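You operate a simulated robot arm through the tools that you are given. There is no shell and no other tool. Be economical: measure what you need, move in short steps, check, and stop when the job is done.

You run a simulated robot arm. Do the job below in one go: nothing can be reset, and whatever is moved stays where it is left.

JOB
Tighten both star knobs of the keypad drive, lock its black push plate, then switch it on.
Fine: orange button; leave the module tester off.
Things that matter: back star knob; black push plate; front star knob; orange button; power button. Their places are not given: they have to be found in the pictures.

The check looks at the end state, three seconds after you hand in, the way a careful person would. Anything else that was tipped, shoved, dropped, spilled or broken makes it a failure.

ROBOT AND FRAMES
A 7-joint arm with a three-finger gripper, fixed in place. Base frame: the origin is at the foot of the arm, x ahead of it, y to its left, z up. Lengths are in m, angles in degrees, forces in N, time in s.
Its first joint turns from -166.0 to 166.0 degrees. Payload 2.69 kg.
The TCP is the grasp point between the finger pads, 0.03 m short of the fingertips. In the tool frame z runs along the fingers and y along their closing line. Largest opening 0.128 m; the body of the gripper starts 0.117 m behind the TCP.
Orientation is that of the tool frame in the base frame, as a unit quaternion [w, x, y, z]. With the fingers straight down and closing along the base's y, the tool's x points along the base's -x, its y along +y and its z along -z.

CONTROLS
- The arm moves only by the tool move_arm. Its argument "increments" is a list of rows, each a list of 7 numbers: the shift along the base's x, y, z in m, then the turn, a rotation vector about the base's x, y, z in degrees, then the gripper command, from -1 (fully open) to 1 (shut), values between in proportion. In form: [[tx, ty, tz, rx, ry, rz, jaw], ...]. A call has 1 to 10 rows; each row is the pose to reach, as a shift and turn from the pose commanded when the call began. Each row takes 0.2 s and may step no farther than 0.05 m and 8.6 degrees from the row before; otherwise, or with a gripper value out of range, the whole call is refused. Where a pose cannot be reached the arm comes as near as it can. A force on the tool above 70 N (or 10 N above the force at the start of the call, whichever is more), or a blocked arm, ends the call early, and 0.2 s more pass. The fingers move at their own pace and stop on an object; they squeeze with about 36 N. The grip force told is the motor's: it shows also when the fingers shut on nothing. Time passes only in rows, and 0.2 s behind the last, so rows that repeat a pose let the fingers close. The reply holds the time, the measured pose of the TCP, the force on the tool along the base axes, the opening and the grip force, in the units named above and with some noise, with the torque about the TCP (base axes, N m) and any sound that the robot's microphone picked up, and new pictures: "pictures" is both (left out), scene, wrist or none.
- Cameras (640 x 400 px; columns grow to the right, rows downward): "scene" is fixed at [0.2209, -0.6497, 1.4947]; the picture's right is [0.90, -0.45, 0.00], its down [-0.19, -0.38, -0.91] and it looks along [0.40, 0.81, -0.42] (base axes); focal length 353 px, centre (320, 200). "wrist" rides on the gripper at [0.058, 0.054, -0.131] in the tool frame; the picture's right is [-0.68, 0.74, 0.00], its down [-0.62, -0.57, -0.55] and it looks along [-0.40, -0.37, 0.84] (tool axes); focal length 234 px, centre (320, 200).
- move_column(by): slides the trunk up (or, below 0, down) by that many m; the arm rides with it, the base frame stays. It gives what a move gives, with no picture.
- locate(camera, pixels): for up to 12 pixels [column, row] of the newest picture of that camera ("zoom" is the newest enlarged one), the place [x, y, z] in the base frame of the surface seen there, good to about 0.002 m. It takes no simulated time.
- inspect(camera, box): a new picture of the part [left, top, right, bottom] of that camera's present view, enlarged. It takes no simulated time.
- finish_job(): hands the job in; it is judged then, once.

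Keep the steps short. Do not move on a guess: measure, check each grasp and each placing, and mend mistakes. In all there are 80 turns and 200 pictures (those below and enlarged ones count). Leave the gripper open and the arm clear of the work at the hand-in unless told otherwise, and finish with a single line.

The tools are called after ">>>" by a JSON object that holds its "method" and its "body". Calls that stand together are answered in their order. move_arm: Moves the arm, as the interface text tells. Its arguments: {"type":"object","properties":{"increments":{"type":"array","items":{"type":"array","items":{"type":"number"}}},"pictures":{"type":"string","enum":["both","scene","wrist","none"]}},"required":["increments"]} The other tools are called the same way: move_column (by) slides the trunk up or down; locate (camera, pixels) gives the place of the surface under pixels of a picture; inspect (camera, box) takes an enlarged picture of a part of a camera's view; finish_job () hands the job in.

At the start:

```text
time_s: 0.0
eef_pos: [0.5855, 0.3808, 1.2474]
tool_rot: [0.0, 0.0, 1.0, 0.0]
wrist_force: [0.0, 0.2, 0.5]
moment: [0.02, -0.02, 0.01]
opening: 0.1282
grip_force: 0.0
trunk travel left (down, up): [-0.15, 0.2]
```

scene: 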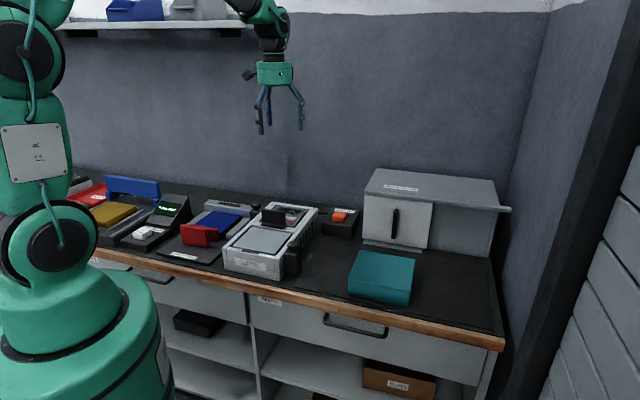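
wrist: 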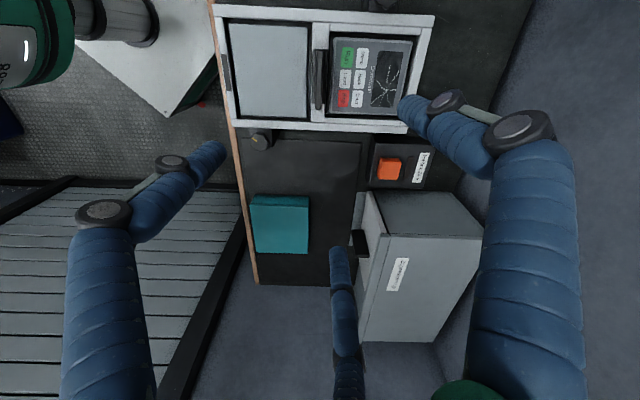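

I'll look closer at the bench before moving anything.

>>> {"method": "inspect", "body": {"camera": "scene", "box": [60, 160, 260, 285]}}

>>> {"method": "inspect", "body": {"camera": "scene", "box": [210, 180, 370, 290]}}

>>> {"method": "inspect", "body": {"camera": "wrist", "box": [210, 0, 450, 150]}}

>>> {"method": "inspect", "body": {"camera": "wrist", "box": [230, 120, 450, 260]}}

```text
3.20 times, centred on (160, 222) of scene
```

zoom: 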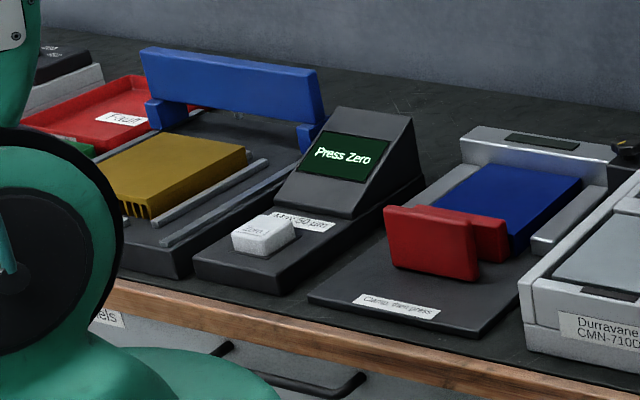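

```text
3.64 times, centred on (290, 235) of scene
```

zoom: 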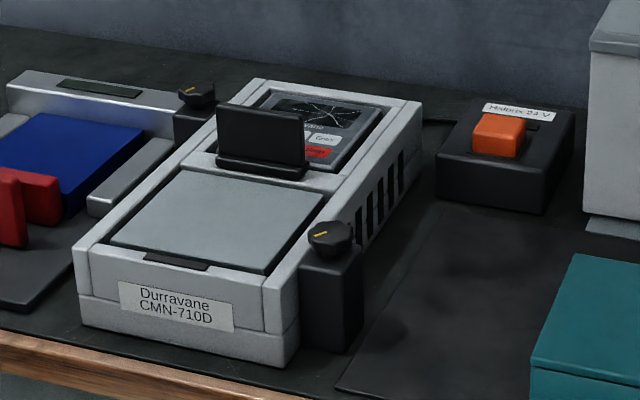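

```text
2.67 times, centred on (330, 75) of wrist
```

zoom: 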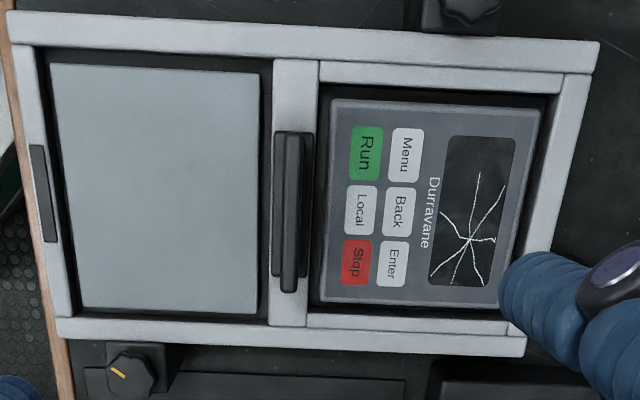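

```text
2.86 times, centred on (340, 190) of wrist
```

zoom: 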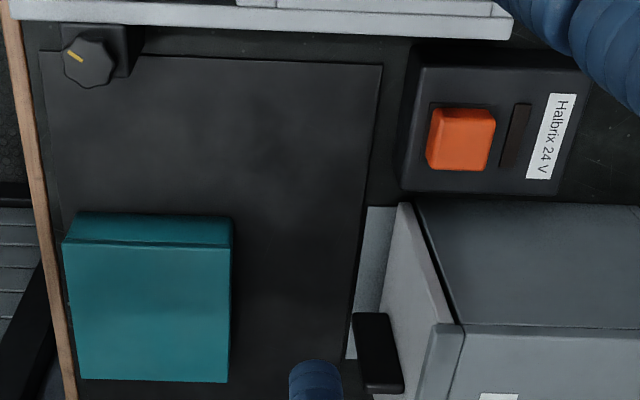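

I see the Durravane drive with a star knob front-right and one back-left, and an upright black plate on its crossbar. Next I'll measure them, and zoom on the neighbouring labels.

>>> {"method": "inspect", "body": {"camera": "scene", "box": [215, 190, 315, 252]}}

>>> {"method": "locate", "body": {"camera": "scene", "pixels": [[258, 204], [292, 244], [272, 212], [274, 222], [340, 213], [260, 240], [290, 219], [200, 233], [230, 218], [285, 225], [150, 232], [345, 225]]}}

>>> {"method": "inspect", "body": {"camera": "scene", "box": [320, 160, 520, 310]}}

>>> {"method": "inspect", "body": {"camera": "scene", "box": [165, 195, 245, 270]}}

>>> {"method": "inspect", "body": {"camera": "wrist", "box": [0, 0, 220, 140]}}

```text
6.40 times, centred on (265, 221) of scene
```

zoom: 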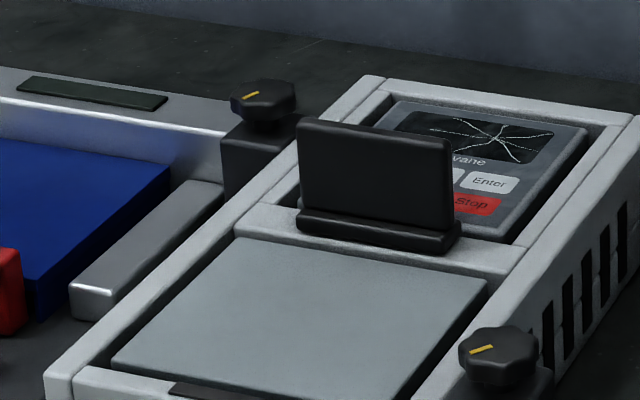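

```text
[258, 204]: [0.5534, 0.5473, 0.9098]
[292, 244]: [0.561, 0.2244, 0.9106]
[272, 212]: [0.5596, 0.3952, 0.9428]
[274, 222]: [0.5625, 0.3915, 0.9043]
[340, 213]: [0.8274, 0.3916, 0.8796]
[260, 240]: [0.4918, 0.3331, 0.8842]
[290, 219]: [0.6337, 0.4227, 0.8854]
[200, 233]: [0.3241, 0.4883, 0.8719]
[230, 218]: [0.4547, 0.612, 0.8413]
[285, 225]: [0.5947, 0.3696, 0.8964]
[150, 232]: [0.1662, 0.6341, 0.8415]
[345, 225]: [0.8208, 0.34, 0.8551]
```

```text
2.67 times, centred on (420, 235) of scene
```

zoom: 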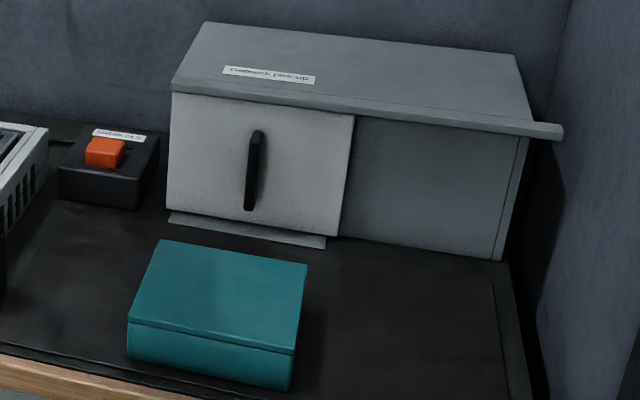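

```text
5.33 times, centred on (205, 232) of scene
```

zoom: 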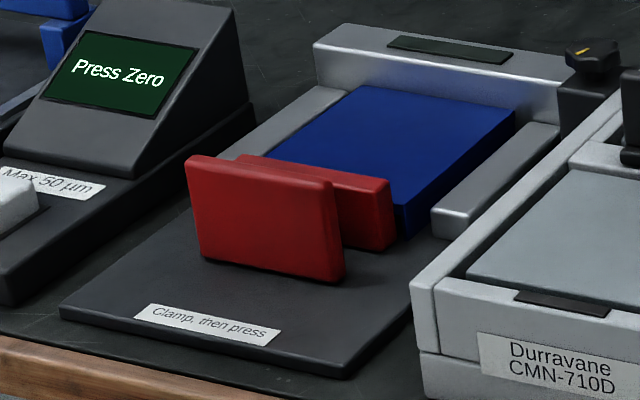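

```text
2.86 times, centred on (110, 70) of wrist
```

zoom: 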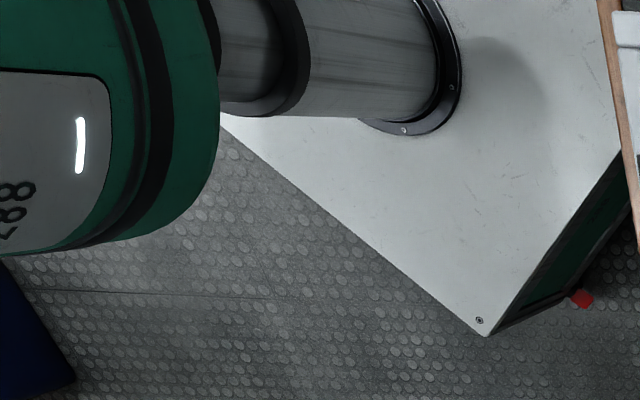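

Next I'll measure the drive's outline, knobs and crossbar plate from the wrist view, to get its heading.

>>> {"method": "locate", "body": {"camera": "wrist", "pixels": [[215, 8], [232, 128], [430, 17], [402, 130], [317, 105], [317, 55], [386, 3], [260, 140], [388, 168], [403, 167], [268, 70], [343, 99]]}}

>>> {"method": "inspect", "body": {"camera": "wrist", "box": [300, 0, 440, 40]}}

>>> {"method": "inspect", "body": {"camera": "wrist", "box": [240, 125, 290, 156]}}

```text
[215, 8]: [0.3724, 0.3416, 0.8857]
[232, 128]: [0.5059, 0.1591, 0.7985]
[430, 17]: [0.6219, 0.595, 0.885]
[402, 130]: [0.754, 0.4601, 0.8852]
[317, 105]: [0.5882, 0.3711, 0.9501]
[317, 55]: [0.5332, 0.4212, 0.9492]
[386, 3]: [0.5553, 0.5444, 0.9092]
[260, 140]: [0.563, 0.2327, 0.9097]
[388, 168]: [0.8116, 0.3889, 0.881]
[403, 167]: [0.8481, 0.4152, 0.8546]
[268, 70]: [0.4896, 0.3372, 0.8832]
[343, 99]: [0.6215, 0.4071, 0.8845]
```

```text
4.57 times, centred on (370, 20) of wrist
```

zoom: 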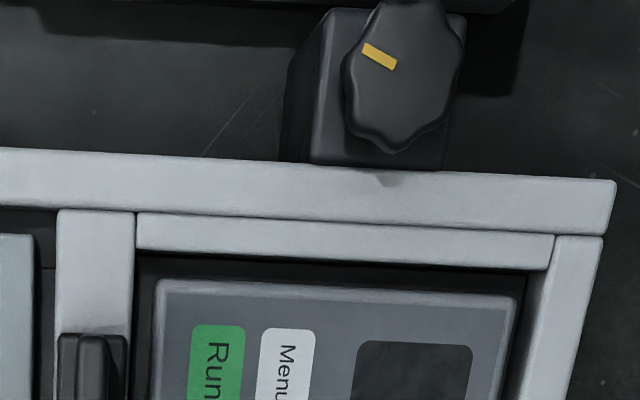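

```text
12.80 times, centred on (265, 140) of wrist
```

zoom: 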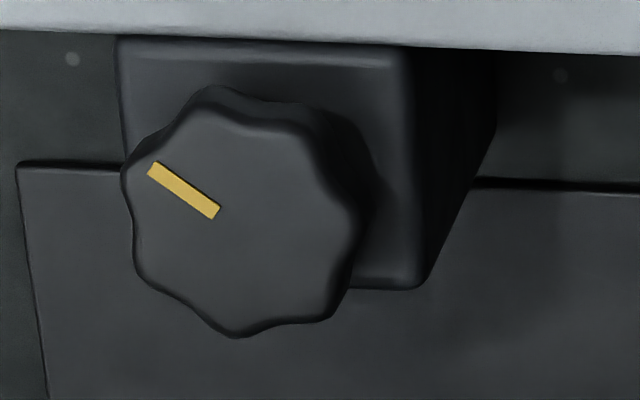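

The drive's depth axis is at about 45° (0.70, 0.71), and it spans z≈0.885 on top. I'll move closer above the left side, staying above z=1.06, for a side profile of the black plate and the back knob.

>>> {"method": "move_arm", "body": {"increments": [[-0.021, 0.019, -0.031, 0, 0, 0, -1], [-0.042, 0.038, -0.062, 0, 0, 0, -1], [-0.063, 0.057, -0.093, 0, 0, 0, -1], [-0.085, 0.076, -0.125, 0, 0, 0, -1], [-0.107, 0.095, -0.157, 0, 0, 0, -1]]}}

```text
time_s: 1.2
eef_pos: [0.4791, 0.4752, 1.0892]
tool_rot: [0.0, 0.0, 1.0, 0.0]
wrist_force: [0.0, 0.3, 0.6]
moment: [0.05, 0.03, 0.01]
opening: 0.1281
grip_force: 0.0
trunk travel left (down, up): [-0.15, 0.2]
```

scene: 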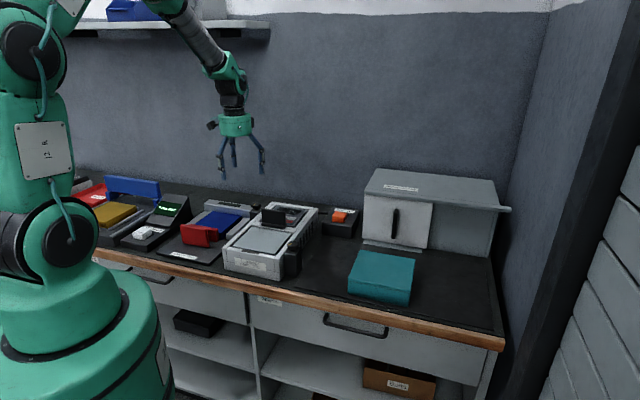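
wrist: 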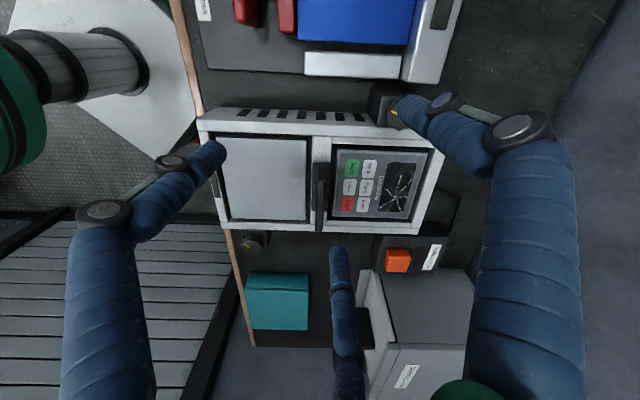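

The view is now from the left of the drive. I'll zoom on the plate/keypad, the tester and the drive's back edge.

>>> {"method": "inspect", "body": {"camera": "wrist", "box": [290, 120, 450, 240]}}

>>> {"method": "inspect", "body": {"camera": "wrist", "box": [190, 0, 470, 120]}}

>>> {"method": "inspect", "body": {"camera": "wrist", "box": [370, 180, 490, 280]}}

```text
3.33 times, centred on (370, 180) of wrist
```

zoom: 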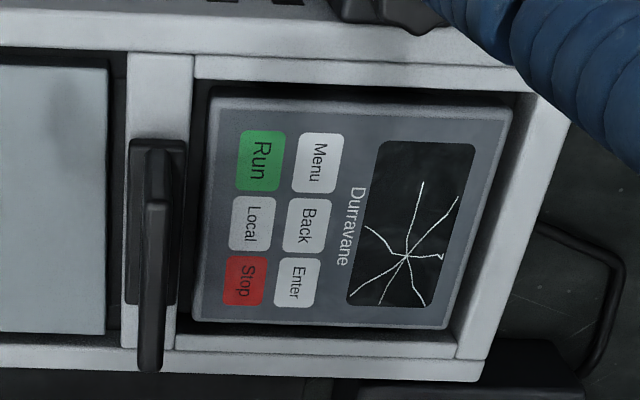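

```text
2.29 times, centred on (330, 60) of wrist
```

zoom: 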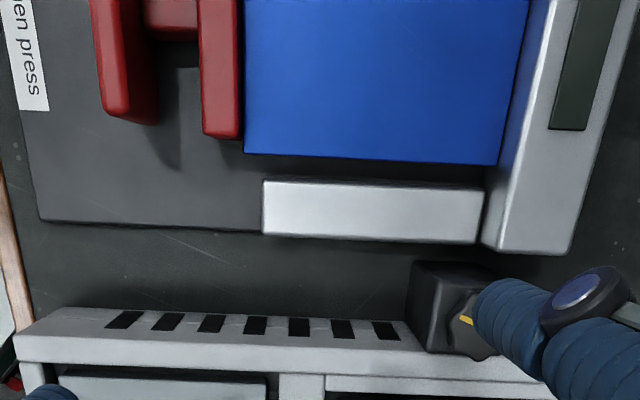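

```text
4.00 times, centred on (430, 230) of wrist
```

zoom: 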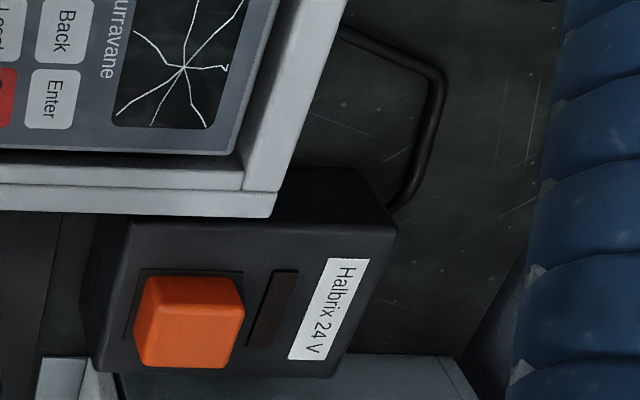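

A cable runs from the drive to the Halbrix 24 V box, so its orange button feeds the drive. To learn how the black plate works, I'll tilt the wrist 30° for a low side profile, staying above z≈0.98.

>>> {"method": "move_arm", "body": {"increments": [[-0.014, 0.012, -0.02, -5.1, -5.5, 0, -1], [-0.028, 0.024, -0.04, -10.2, -11, 0, -1], [-0.042, 0.036, -0.06, -15.3, -16.5, 0, -1], [-0.0555, 0.047, -0.08, -20.4, -21.9, 0, -1]]}}

>>> {"method": "inspect", "body": {"camera": "wrist", "box": [220, 120, 440, 260]}}

```text
time_s: 2.2
eef_pos: [0.4239, 0.5235, 1.0092]
tool_rot: [0.19, 0.001, 0.966, -0.176]
wrist_force: [-0.8, -0.6, 0.8]
moment: [0.04, 0.01, 0.0]
opening: 0.128
grip_force: 0.0
trunk travel left (down, up): [-0.15, 0.2]
```

scene: 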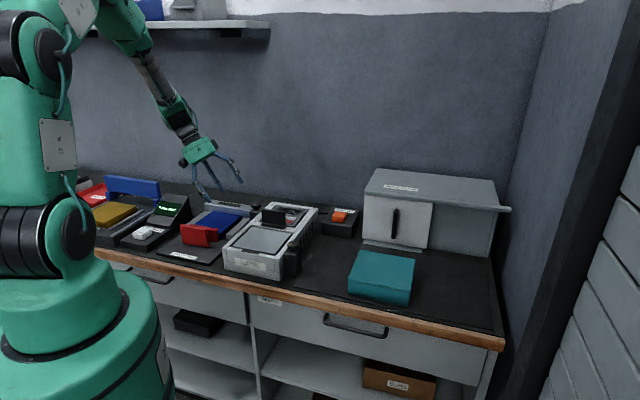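
wrist: 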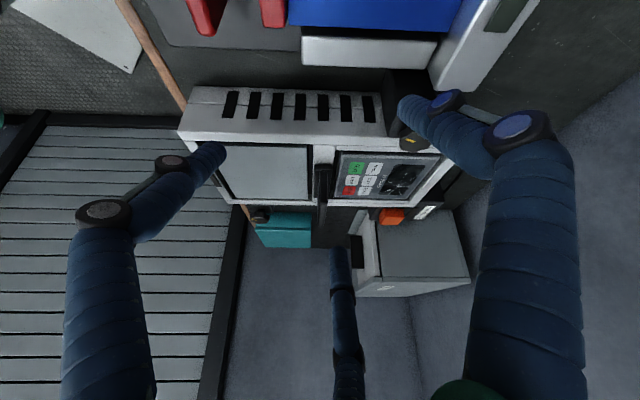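

```text
2.86 times, centred on (330, 190) of wrist
```

zoom: 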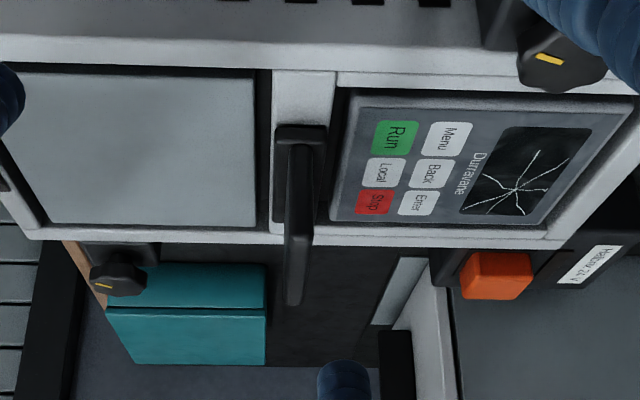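

Nothing else shows a mechanism: the plate stands upright on a small base on the crossbar. Next I'll measure knob and plate details precisely from zooms.

>>> {"method": "inspect", "body": {"camera": "scene", "box": [272, 230, 312, 280]}}

>>> {"method": "locate", "body": {"camera": "zoom", "pixels": [[320, 115], [250, 110], [390, 110], [320, 70], [320, 160], [320, 190], [285, 215], [350, 215], [400, 190], [320, 280], [250, 200], [420, 160]]}}

>>> {"method": "inspect", "body": {"camera": "scene", "box": [240, 188, 304, 238]}}

>>> {"method": "locate", "body": {"camera": "zoom", "pixels": [[180, 120], [120, 110], [250, 115], [180, 95], [180, 150], [160, 200], [235, 180], [400, 200], [400, 160], [400, 265], [480, 300], [250, 265]]}}

```text
8.00 times, centred on (292, 255) of scene
```

zoom: 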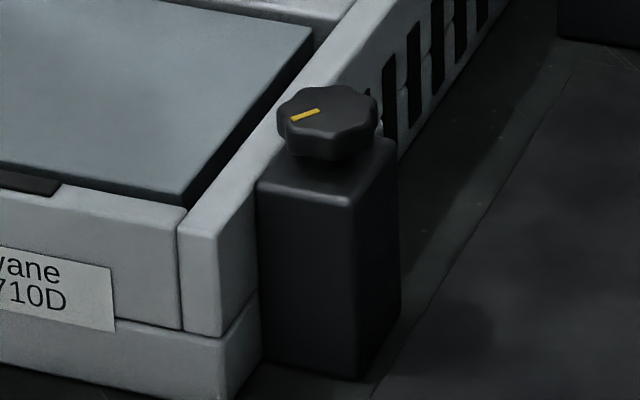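

```text
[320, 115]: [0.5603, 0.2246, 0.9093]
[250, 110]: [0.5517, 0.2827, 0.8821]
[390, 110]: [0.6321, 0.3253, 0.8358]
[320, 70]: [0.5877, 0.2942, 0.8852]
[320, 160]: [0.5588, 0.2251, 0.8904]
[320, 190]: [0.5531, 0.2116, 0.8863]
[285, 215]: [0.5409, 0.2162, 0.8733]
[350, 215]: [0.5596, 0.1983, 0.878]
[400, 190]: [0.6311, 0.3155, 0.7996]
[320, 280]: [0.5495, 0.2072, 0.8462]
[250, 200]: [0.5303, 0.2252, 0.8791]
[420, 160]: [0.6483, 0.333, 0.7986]
```

```text
8.00 times, centred on (272, 213) of scene
```

zoom: 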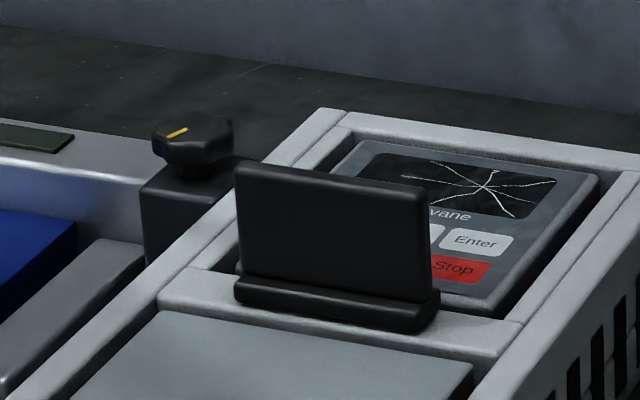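

```text
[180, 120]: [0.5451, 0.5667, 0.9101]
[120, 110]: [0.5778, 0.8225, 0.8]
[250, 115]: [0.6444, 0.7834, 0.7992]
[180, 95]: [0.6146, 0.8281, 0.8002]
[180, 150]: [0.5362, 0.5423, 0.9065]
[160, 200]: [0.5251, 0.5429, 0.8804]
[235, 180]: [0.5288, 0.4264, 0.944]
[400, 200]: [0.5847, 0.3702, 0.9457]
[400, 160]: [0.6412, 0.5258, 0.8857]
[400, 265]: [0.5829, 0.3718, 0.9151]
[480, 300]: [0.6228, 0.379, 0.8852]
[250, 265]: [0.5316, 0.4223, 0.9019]
```

Knob heads span z≈0.890–0.910, frame top 0.885, blocks 0.882, bench 0.80. I'll rise, go upright again and hover over the front knob to find its centre exactly.

>>> {"method": "move_arm", "body": {"increments": [[0.0, 0.0, 0.045, 5.1, 5.5, 0, -1], [0.01, -0.02, 0.085, 10.2, 11, 0, -1], [0.03, -0.06, 0.09, 15.3, 16.5, 0, -1], [0.05, -0.103, 0.09, 20.4, 21.9, 0, -1], [0.071, -0.147, 0.085, 20.4, 21.9, 0, -1], [0.092, -0.191, 0.08, 20.4, 21.9, 0, -1], [0.113, -0.235, 0.07, 20.4, 21.9, 0, -1], [0.1345, -0.274, 0.06, 20.4, 21.9, 0, -1], [0.1385, -0.294, 0.051, 20.4, 21.9, 0, -1]]}}

>>> {"method": "inspect", "body": {"camera": "wrist", "box": [270, 160, 370, 222]}}

```text
time_s: 4.2
eef_pos: [0.5586, 0.2248, 1.0615]
tool_rot: [0.0, 0.001, 1.0, 0.0]
wrist_force: [0.1, 0.7, -0.1]
moment: [0.04, -0.03, -0.02]
opening: 0.1279
grip_force: 0.0
trunk travel left (down, up): [-0.15, 0.2]
```

scene: 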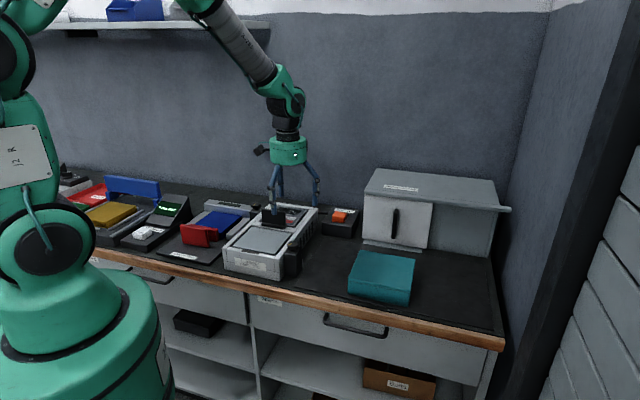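
wrist: 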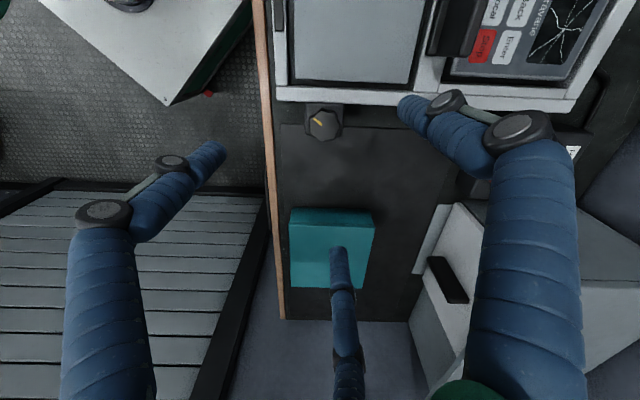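

```text
6.40 times, centred on (320, 191) of wrist
```

zoom: 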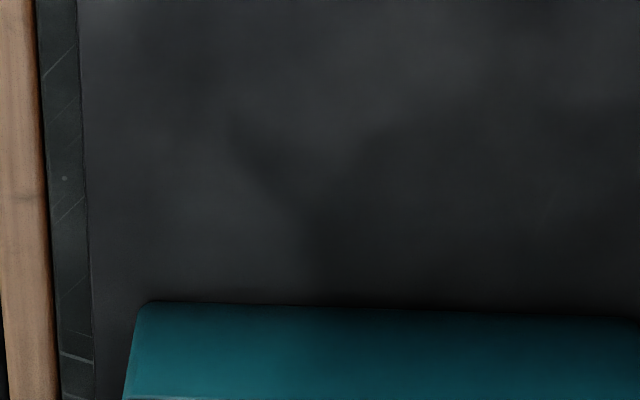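

The knob is at about (322,123). I'll zoom on it, and on the gripper itself to understand the third blue rod in view.

>>> {"method": "inspect", "body": {"camera": "wrist", "box": [290, 95, 354, 145]}}

>>> {"method": "locate", "body": {"camera": "zoom", "pixels": [[330, 290], [270, 220], [240, 260], [260, 340], [330, 385], [420, 370], [440, 290], [400, 210], [330, 190], [300, 270], [200, 120], [120, 300]]}}

>>> {"method": "inspect", "body": {"camera": "scene", "box": [240, 120, 340, 220]}}

```text
8.00 times, centred on (322, 120) of wrist
```

zoom: 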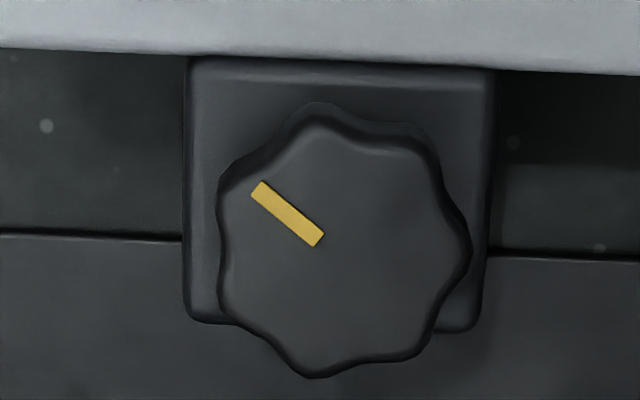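

```text
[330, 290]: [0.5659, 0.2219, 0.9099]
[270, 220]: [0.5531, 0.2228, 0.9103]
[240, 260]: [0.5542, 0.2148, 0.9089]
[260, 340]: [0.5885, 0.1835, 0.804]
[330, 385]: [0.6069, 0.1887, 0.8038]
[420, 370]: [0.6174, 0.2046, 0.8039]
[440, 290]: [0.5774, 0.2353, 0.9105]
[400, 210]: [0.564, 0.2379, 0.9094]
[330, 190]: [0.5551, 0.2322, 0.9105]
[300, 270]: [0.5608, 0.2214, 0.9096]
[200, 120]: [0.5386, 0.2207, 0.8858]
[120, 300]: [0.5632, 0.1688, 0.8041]
```

```text
4.00 times, centred on (290, 170) of scene
```

zoom: 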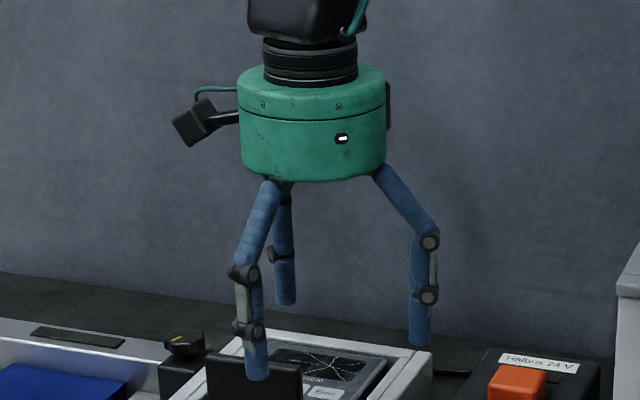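

The gripper looks three-fingered. I'll locate its fingertips to know the real geometry.

>>> {"method": "locate", "body": {"camera": "wrist", "pixels": [[217, 150], [190, 165], [404, 105], [435, 120], [338, 253], [343, 300], [170, 162], [448, 100]]}}

```text
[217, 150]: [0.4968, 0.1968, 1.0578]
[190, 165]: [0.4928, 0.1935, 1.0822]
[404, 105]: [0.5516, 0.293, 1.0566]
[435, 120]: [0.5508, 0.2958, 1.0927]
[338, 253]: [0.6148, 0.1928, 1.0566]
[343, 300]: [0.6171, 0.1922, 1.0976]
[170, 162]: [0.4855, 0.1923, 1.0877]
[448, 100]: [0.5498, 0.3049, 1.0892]
```

The three tips sit on a circle of radius about 0.066 around the TCP and close towards it, which suits the knobs. The front knob's centre is ≈(0.562, 0.228), Ø≈0.04, marker pointing to -x. I'll half-close the jaw, settle, and check the pose before lowering.

>>> {"method": "move_arm", "body": {"increments": [[0, 0, -0.03, 0, 0, 0, -0.25], [0, 0, -0.06, 0, 0, 0, -0.25], [0, 0, -0.08, 0, 0, 0, -0.25], [0, 0, -0.08, 0, 0, 0, -0.25]], "pictures": "wrist"}}

>>> {"method": "inspect", "body": {"camera": "wrist", "box": [240, 75, 400, 200]}}

```text
time_s: 5.2
eef_pos: [0.56, 0.2257, 0.9829]
tool_rot: [0.0, -0.001, 1.0, 0.0]
wrist_force: [-0.6, -0.7, -0.3]
moment: [-0.03, 0.0, 0.04]
opening: 0.08
grip_force: 0.1
trunk travel left (down, up): [-0.15, 0.2]
```

wrist: 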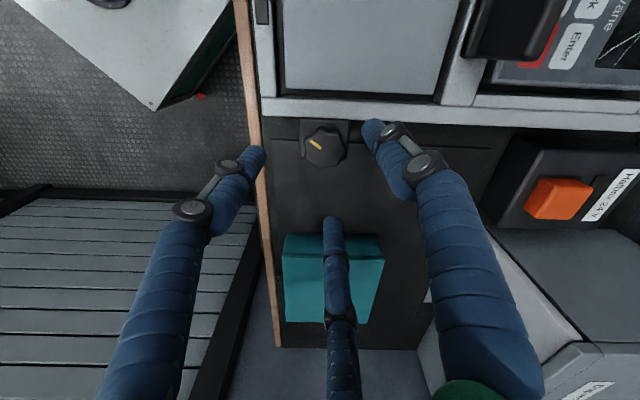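

```text
3.20 times, centred on (320, 138) of wrist
```

zoom: 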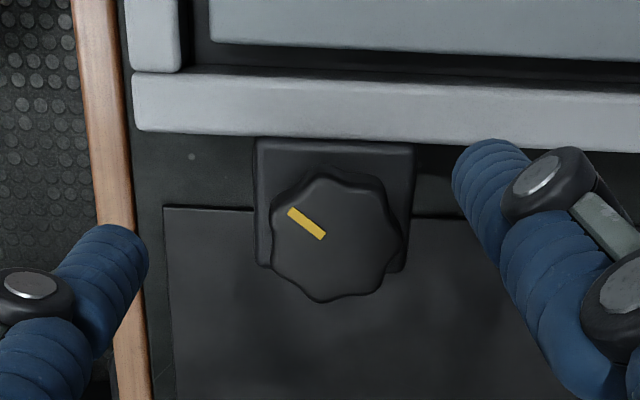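

I'll locate the tips again with the smaller opening, and the knob centre.

>>> {"method": "locate", "body": {"camera": "wrist", "pixels": [[262, 150], [369, 128], [332, 220], [245, 165]]}}

>>> {"method": "locate", "body": {"camera": "zoom", "pixels": [[336, 233], [278, 240], [396, 235], [330, 185], [330, 290], [290, 212], [375, 190], [300, 270], [380, 270]]}}

```text
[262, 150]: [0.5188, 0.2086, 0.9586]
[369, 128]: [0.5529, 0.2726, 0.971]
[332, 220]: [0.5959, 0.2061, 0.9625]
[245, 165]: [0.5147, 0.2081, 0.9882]
```

```text
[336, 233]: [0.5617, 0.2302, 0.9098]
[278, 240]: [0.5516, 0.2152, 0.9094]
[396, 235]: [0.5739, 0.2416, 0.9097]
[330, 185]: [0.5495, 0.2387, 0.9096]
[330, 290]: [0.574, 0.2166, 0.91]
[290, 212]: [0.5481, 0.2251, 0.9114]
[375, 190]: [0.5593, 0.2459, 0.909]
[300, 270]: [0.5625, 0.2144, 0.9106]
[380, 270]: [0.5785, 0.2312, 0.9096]
```

Centre ≈(0.5625, 0.228). I'll shift 2 mm, lower so the tips are just above the block (TCP z≈0.921), then close.

>>> {"method": "move_arm", "body": {"increments": [[0.0022, 0.0024, -0.03, 0, 0, 0, -0.25], [0.0022, 0.0024, -0.055, 0, 0, 0, -0.25], [0.0022, 0.0024, -0.062, 0, 0, 0, -0.25], [0.0022, 0.0024, -0.062, 0, 0, 0, 1], [0.0022, 0.0024, -0.062, 0, 0, 0, 1], [0.0022, 0.0024, -0.062, 0, 0, 0, 1]]}}

>>> {"method": "inspect", "body": {"camera": "wrist", "box": [240, 75, 400, 200]}}

```text
time_s: 6.6
eef_pos: [0.5631, 0.2304, 0.9198]
tool_rot: [0.0, 0.0, 1.0, 0.0]
wrist_force: [11.5, -8.7, -4.5]
moment: [-0.16, -0.37, 0.02]
opening: 0.0383
grip_force: 35.6
trunk travel left (down, up): [-0.15, 0.2]
```

scene: 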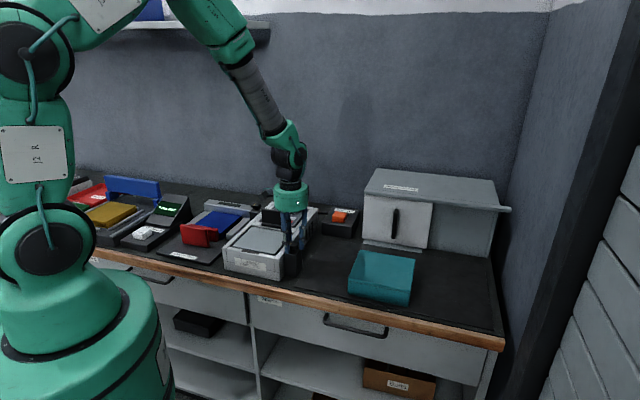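
wrist: 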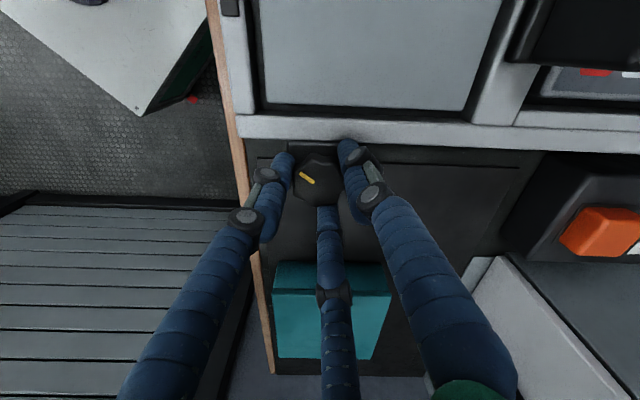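

```text
3.20 times, centred on (320, 138) of wrist
```

zoom: 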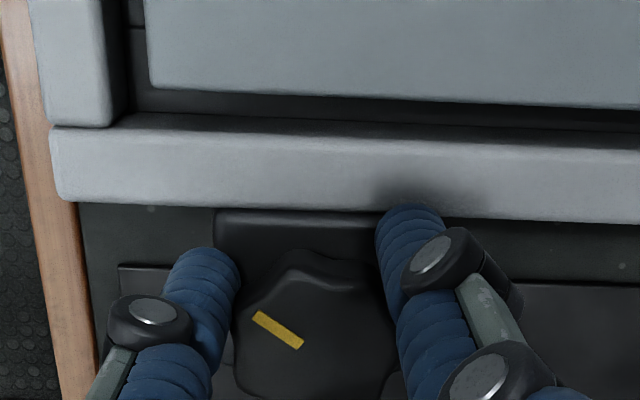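

The knob is gripped (opening 0.038, 35.6 N). Now I'll turn clockwise seen from above (negative about z), 40°, watching torque.

>>> {"method": "move_arm", "body": {"increments": [[0, 0, 0, 0, 0, -8, 1], [0, 0, 0, 0, 0, -16, 1], [0, 0, 0, 0, 0, -24, 1], [0, 0, 0, 0, 0, -32, 1], [0, 0, 0, 0, 0, -40, 1]], "pictures": "wrist"}}

>>> {"method": "inspect", "body": {"camera": "wrist", "box": [260, 120, 380, 220]}}

```text
time_s: 7.8
eef_pos: [0.5632, 0.229, 0.919]
tool_rot: [0.0, 0.344, 0.939, 0.001]
wrist_force: [16.9, -29.3, -0.3]
moment: [-0.51, -0.49, 0.05]
opening: 0.0378
grip_force: 36.2
trunk travel left (down, up): [-0.15, 0.2]
```

wrist: 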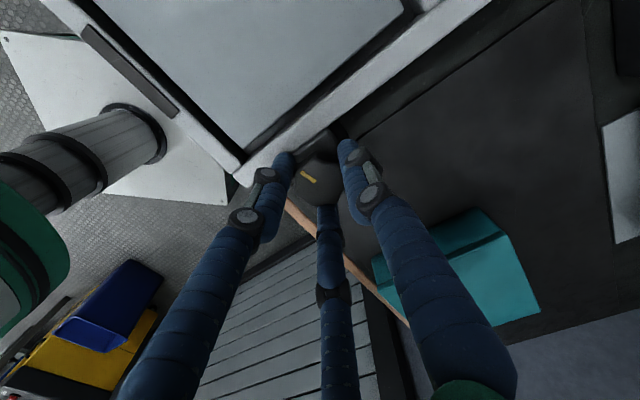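

```text
4.00 times, centred on (320, 170) of wrist
```

zoom: 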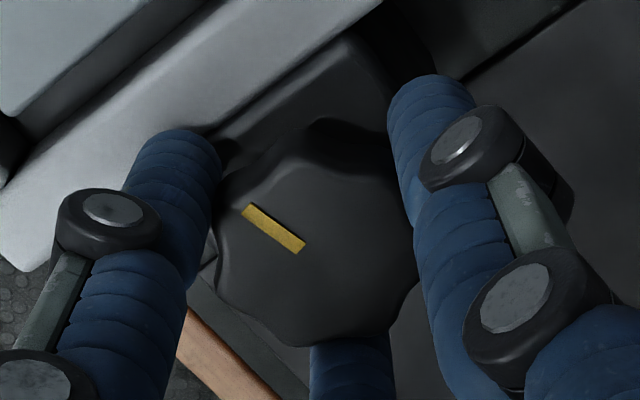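

The knob turned with the jaw with little torque. The side force (17,-29) says I'm slightly off axis, so I'll shift by (+1,-2) mm and turn another 40°.

>>> {"method": "move_arm", "body": {"increments": [[0.001, -0.002, 0, 0, 0, -8, 1], [0.001, -0.002, 0, 0, 0, -16, 1], [0.001, -0.002, 0, 0, 0, -24, 1], [0.001, -0.002, 0, 0, 0, -32, 1], [0.001, -0.002, 0, 0, 0, -40, 1]], "pictures": "wrist"}}

>>> {"method": "inspect", "body": {"camera": "wrist", "box": [260, 120, 380, 220]}}

```text
time_s: 9.0
eef_pos: [0.5636, 0.2281, 0.9192]
tool_rot: [0.0, 0.644, 0.765, 0.0]
wrist_force: [-7.1, 1.1, 4.3]
moment: [0.14, 0.6, 0.01]
opening: 0.0373
grip_force: 45.2
trunk travel left (down, up): [-0.15, 0.2]
```

wrist: 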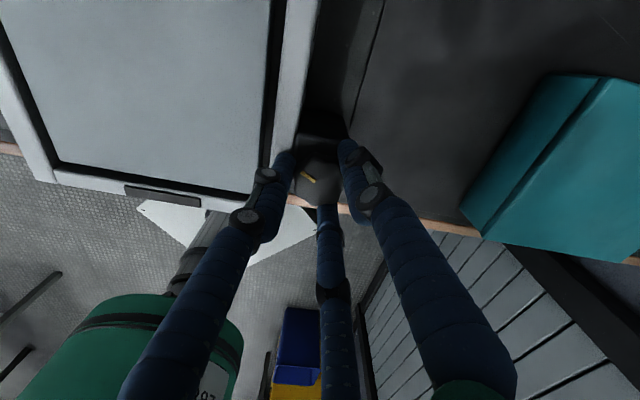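

```text
4.00 times, centred on (320, 170) of wrist
```

zoom: 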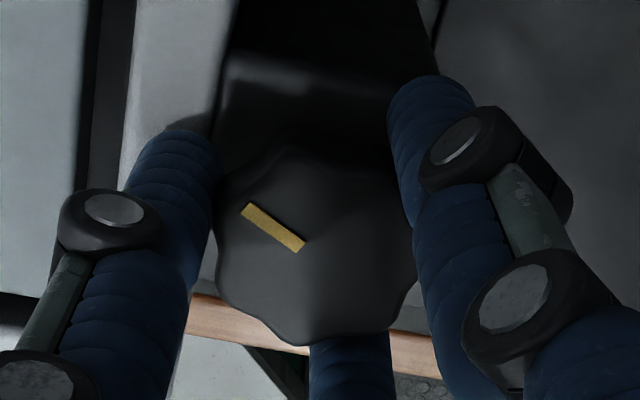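

Turned 80° so far with no stop and smooth torque. I'll keep going clockwise.

>>> {"method": "move_arm", "body": {"increments": [[0, 0, 0, 0, 0, -8, 1], [0, 0, 0, 0, 0, -16, 1], [0, 0, 0, 0, 0, -24, 1], [0, 0, 0, 0, 0, -32, 1], [0, 0, 0, 0, 0, -40, 1]], "pictures": "wrist"}}

>>> {"method": "inspect", "body": {"camera": "wrist", "box": [260, 120, 380, 220]}}

```text
time_s: 10.2
eef_pos: [0.5638, 0.2282, 0.9201]
tool_rot: [0.0, 0.866, 0.5, 0.0]
wrist_force: [-11.8, 1.9, 11.6]
moment: [-0.02, 0.11, 0.04]
opening: 0.0373
grip_force: 45.1
trunk travel left (down, up): [-0.15, 0.2]
```

wrist: 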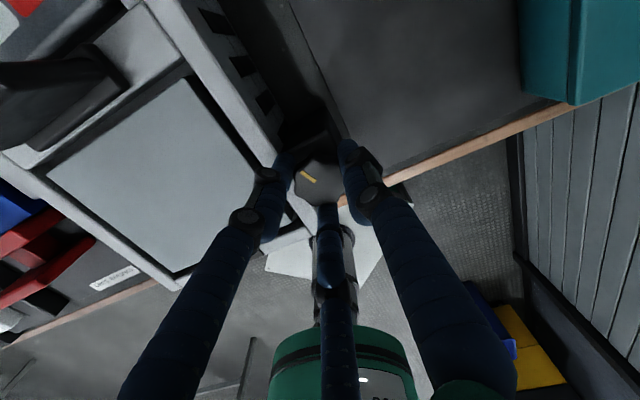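

```text
4.00 times, centred on (320, 170) of wrist
```

zoom: 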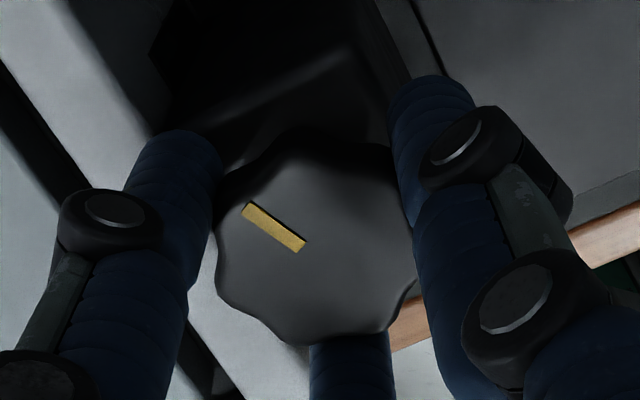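

120° and still free. I'll carry on another 48° in the same direction.

>>> {"method": "move_arm", "body": {"increments": [[0, 0, 0, 0, 0, -8, 1], [0, 0, 0, 0, 0, -16, 1], [0, 0, 0, 0, 0, -24, 1], [0, 0, 0, 0, 0, -32, 1], [0, 0, 0, 0, 0, -40, 1], [0, 0, 0, 0, 0, -48, 1]], "pictures": "wrist"}}

>>> {"method": "inspect", "body": {"camera": "wrist", "box": [260, 120, 380, 220]}}

```text
time_s: 11.6
eef_pos: [0.5644, 0.2285, 0.9184]
tool_rot: [0.0, 0.961, 0.275, 0.0]
wrist_force: [-7.4, -0.5, -0.2]
moment: [0.01, 0.08, 0.43]
opening: 0.0373
grip_force: 45.3
out of reach, approached as far as the arm can: row 4, 5, 6
trunk travel left (down, up): [-0.15, 0.2]
```

wrist: 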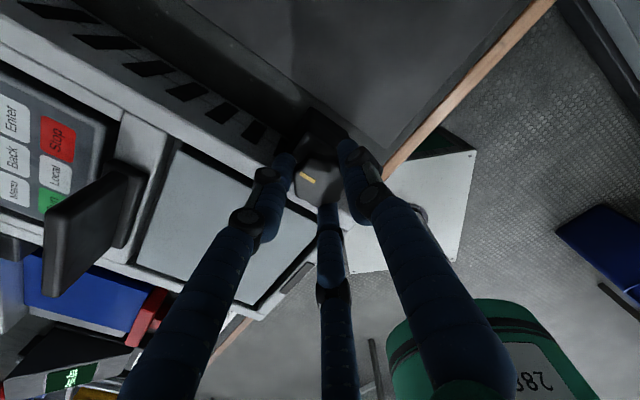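

```text
4.00 times, centred on (320, 170) of wrist
```

zoom: 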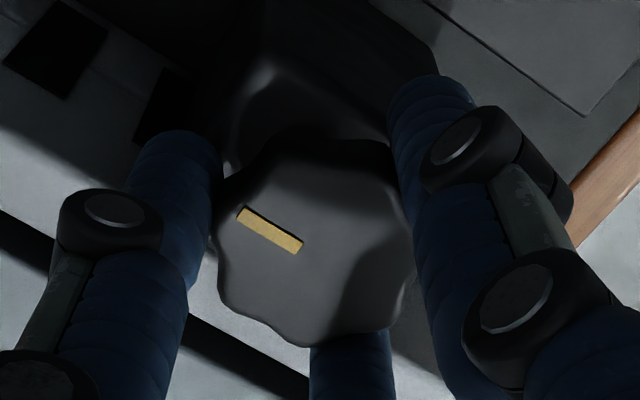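

The wrist ran out at about -148°, while torque rose to 0.43 N·m, so there may be resistance. I'll open, lift, unwind and view the knob from above before regripping.

>>> {"method": "move_arm", "body": {"increments": [[0, 0, 0, 0, 0, 0, -0.3], [0, 0, 0, 0, 0, 0, -0.3], [0, 0, 0.04, 0, 0, 0, -0.3], [0, 0, 0.06, 0, 0, 8, -0.3], [0, 0, 0.06, 0, 0, 16, -0.3], [0, 0, 0.06, 0, 0, 24, -0.3], [0, 0, 0.06, 0, 0, 32, -0.3], [0, 0, 0.06, 0, 0, 40, -0.3], [0, 0, 0.06, 0, 0, 48, -0.3], [0, 0, 0.06, 0, 0, 56, -0.3]], "pictures": "none"}}

>>> {"method": "move_arm", "body": {"increments": [[0, 0, 0, 0, 0, 8, -0.3], [0, 0, 0, 0, 0, 16, -0.3], [0, 0, 0, 0, 0, 24, -0.3], [0, 0, 0, 0, 0, 32, -0.3], [0, 0, 0, 0, 0, 40, -0.3], [0, 0, 0, 0, 0, 48, -0.3], [0, 0, 0, 0, 0, 56, -0.3], [0, 0, 0, 0, 0, 64, -0.3], [0, 0, 0, 0, 0, 72, -0.3], [0, 0, 0, 0, 0, 80, -0.3]], "pictures": "wrist"}}

>>> {"method": "inspect", "body": {"camera": "wrist", "box": [240, 95, 400, 195]}}

```text
time_s: 13.8
eef_pos: [0.5657, 0.2285, 0.9802]
tool_rot: [0.0, 0.719, 0.695, 0.0]
wrist_force: [-0.1, 0.3, 0.4]
moment: [0.0, 0.01, 0.0]
opening: 0.0832
grip_force: 0.1
trunk travel left (down, up): [-0.15, 0.2]
```

```text
time_s: 16.0
eef_pos: [0.5652, 0.2279, 0.9794]
tool_rot: [0.0, 0.103, 0.995, 0.0]
wrist_force: [0.0, -0.3, 0.4]
moment: [-0.01, -0.01, 0.01]
opening: 0.0831
grip_force: 0.0
trunk travel left (down, up): [-0.15, 0.2]
```

wrist: 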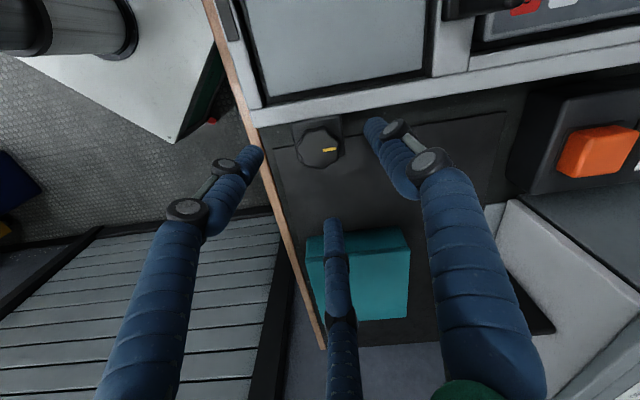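

```text
4.00 times, centred on (320, 145) of wrist
```

zoom: 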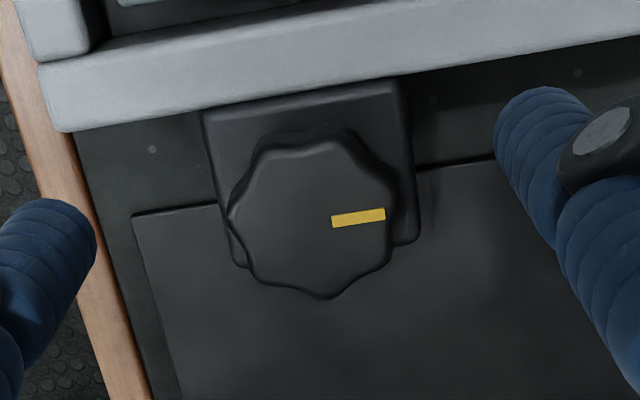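

Marker swung from -x to about +40°, i.e. ~149° clockwise. I'll regrip here and test whether it goes further.

>>> {"method": "move_arm", "body": {"increments": [[-0.0015, 0, -0.03, 0, 0, 0, -0.3], [-0.0015, 0, -0.055, 0, 0, 0, -0.3], [-0.0015, 0, -0.0595, 0, 0, 0, -0.3], [-0.0015, 0, -0.0595, 0, 0, 0, 1], [-0.0015, 0, -0.0595, 0, 0, 0, 1], [-0.0015, 0, -0.0595, 0, 0, 0, 1], [-0.0015, 0, -0.0595, 0, 0, -4, 1], [-0.0015, 0, -0.0595, 0, 0, -8, 1], [-0.0015, 0, -0.0595, 0, 0, -12, 1]], "pictures": "wrist"}}

>>> {"method": "inspect", "body": {"camera": "wrist", "box": [260, 120, 380, 220]}}

```text
time_s: 18.0
eef_pos: [0.5633, 0.229, 0.9189]
tool_rot: [0.0, 0.208, 0.978, -0.001]
wrist_force: [-6.1, 18.4, -8.3]
moment: [0.42, 0.03, 0.58]
opening: 0.0378
grip_force: 45.2
trunk travel left (down, up): [-0.15, 0.2]
```

wrist: 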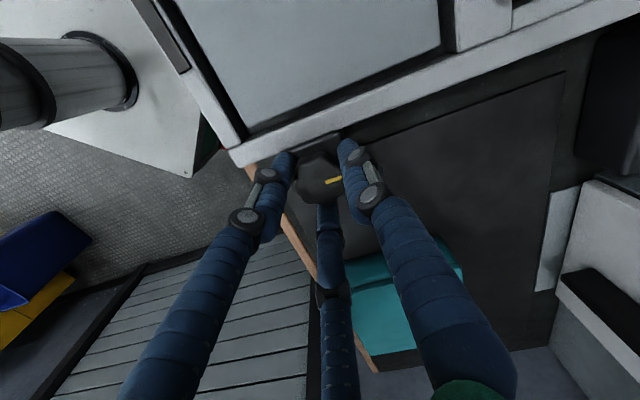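

```text
4.00 times, centred on (320, 170) of wrist
```

zoom: 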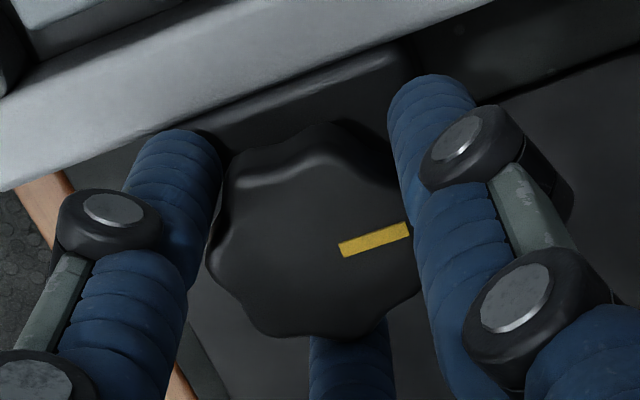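

The marker slipped ~12° within the jaw under 0.58 N·m, so the knob no longer turns: the front knob is tight. I'll release, lift to z≈1.05, and go over to the back knob, turning the wrist to +40° for more range.

>>> {"method": "move_arm", "body": {"increments": [[0, 0, 0, 0, 0, 0, -0.3], [0, 0, 0, 0, 0, 0, -0.3], [0, 0, 0.045, 0, 0, 0, -0.3], [0, 0, 0.09, 0, 0, 0, -0.3], [0, 0, 0.131, 0, 0, 0, -0.3]], "pictures": "wrist"}}

>>> {"method": "inspect", "body": {"camera": "wrist", "box": [240, 75, 400, 195]}}

>>> {"method": "move_arm", "body": {"increments": [[-0.001, 0.039, 0, 0, 0, 8, -0.3], [-0.002, 0.078, 0, 0, 0, 16, -0.3], [-0.003, 0.117, 0, 0, 0, 24, -0.3], [-0.004, 0.156, 0, 0, 0, 32, -0.3], [-0.006, 0.195, 0, 0, 0, 40, -0.3], [-0.007, 0.234, 0, 0, 0, 48, -0.3], [-0.008, 0.275, 0, 0, 0, 56, -0.3], [-0.009, 0.316, 0, 0, 0, 64, -0.3], [-0.009, 0.316, 0, 0, 0, 64, -0.3]]}}

>>> {"method": "inspect", "body": {"camera": "wrist", "box": [240, 75, 400, 195]}}

```text
time_s: 19.2
eef_pos: [0.5634, 0.2277, 1.0503]
tool_rot: [0.0, 0.209, 0.978, 0.001]
wrist_force: [-0.9, -0.3, -0.2]
moment: [0.03, 0.0, 0.03]
opening: 0.0832
grip_force: 0.0
trunk travel left (down, up): [-0.15, 0.2]
```

wrist: 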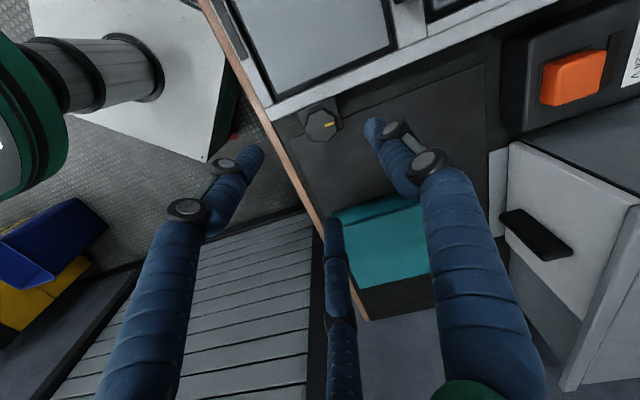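

```text
3.33 times, centred on (320, 135) of wrist
```

zoom: 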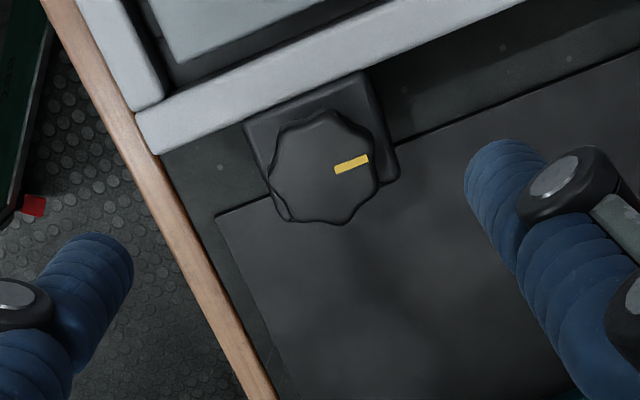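

```text
time_s: 21.2
eef_pos: [0.5538, 0.5466, 1.0513]
tool_rot: [0.0, -0.343, 0.939, 0.0]
wrist_force: [0.0, 0.5, -0.8]
moment: [-0.09, -0.02, 0.0]
opening: 0.0832
grip_force: 0.0
trunk travel left (down, up): [-0.15, 0.2]
```

scene: 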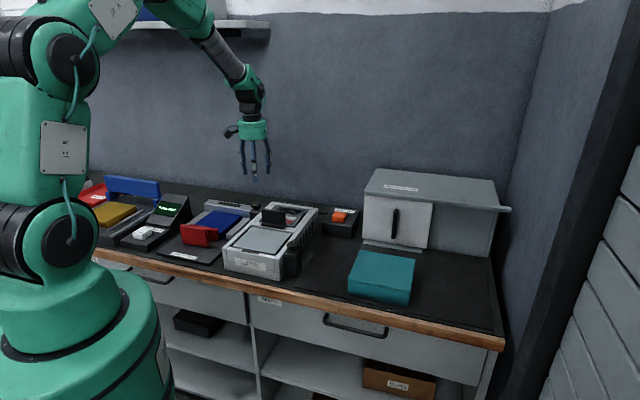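
wrist: 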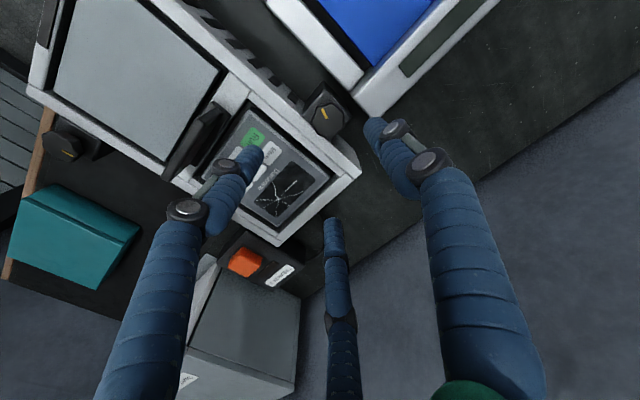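

```text
3.33 times, centred on (320, 135) of wrist
```

zoom: 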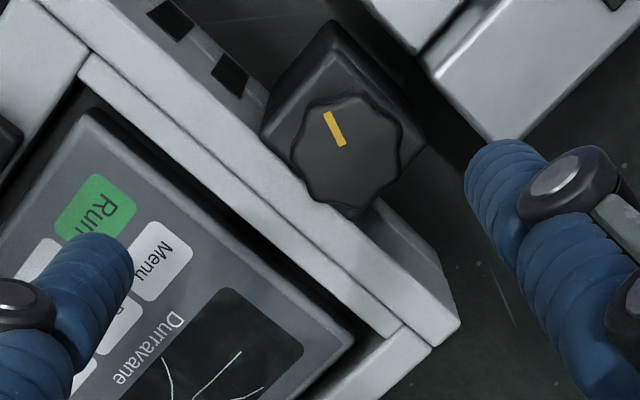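

Now I'll locate the back knob's rim and centre, and the heights of things around it.

>>> {"method": "locate", "body": {"camera": "zoom", "pixels": [[346, 150], [296, 152], [398, 150], [345, 102], [345, 205], [310, 115], [385, 190], [385, 115], [312, 190], [340, 60], [470, 90], [230, 180]]}}

```text
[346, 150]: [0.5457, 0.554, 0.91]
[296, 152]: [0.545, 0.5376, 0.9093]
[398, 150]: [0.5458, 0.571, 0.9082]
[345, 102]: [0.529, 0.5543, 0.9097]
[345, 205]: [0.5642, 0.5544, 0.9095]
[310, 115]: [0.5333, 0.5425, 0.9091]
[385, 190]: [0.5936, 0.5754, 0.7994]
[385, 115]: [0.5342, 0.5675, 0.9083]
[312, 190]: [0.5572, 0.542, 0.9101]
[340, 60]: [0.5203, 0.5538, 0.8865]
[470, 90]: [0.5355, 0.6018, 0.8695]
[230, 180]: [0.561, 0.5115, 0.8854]
```

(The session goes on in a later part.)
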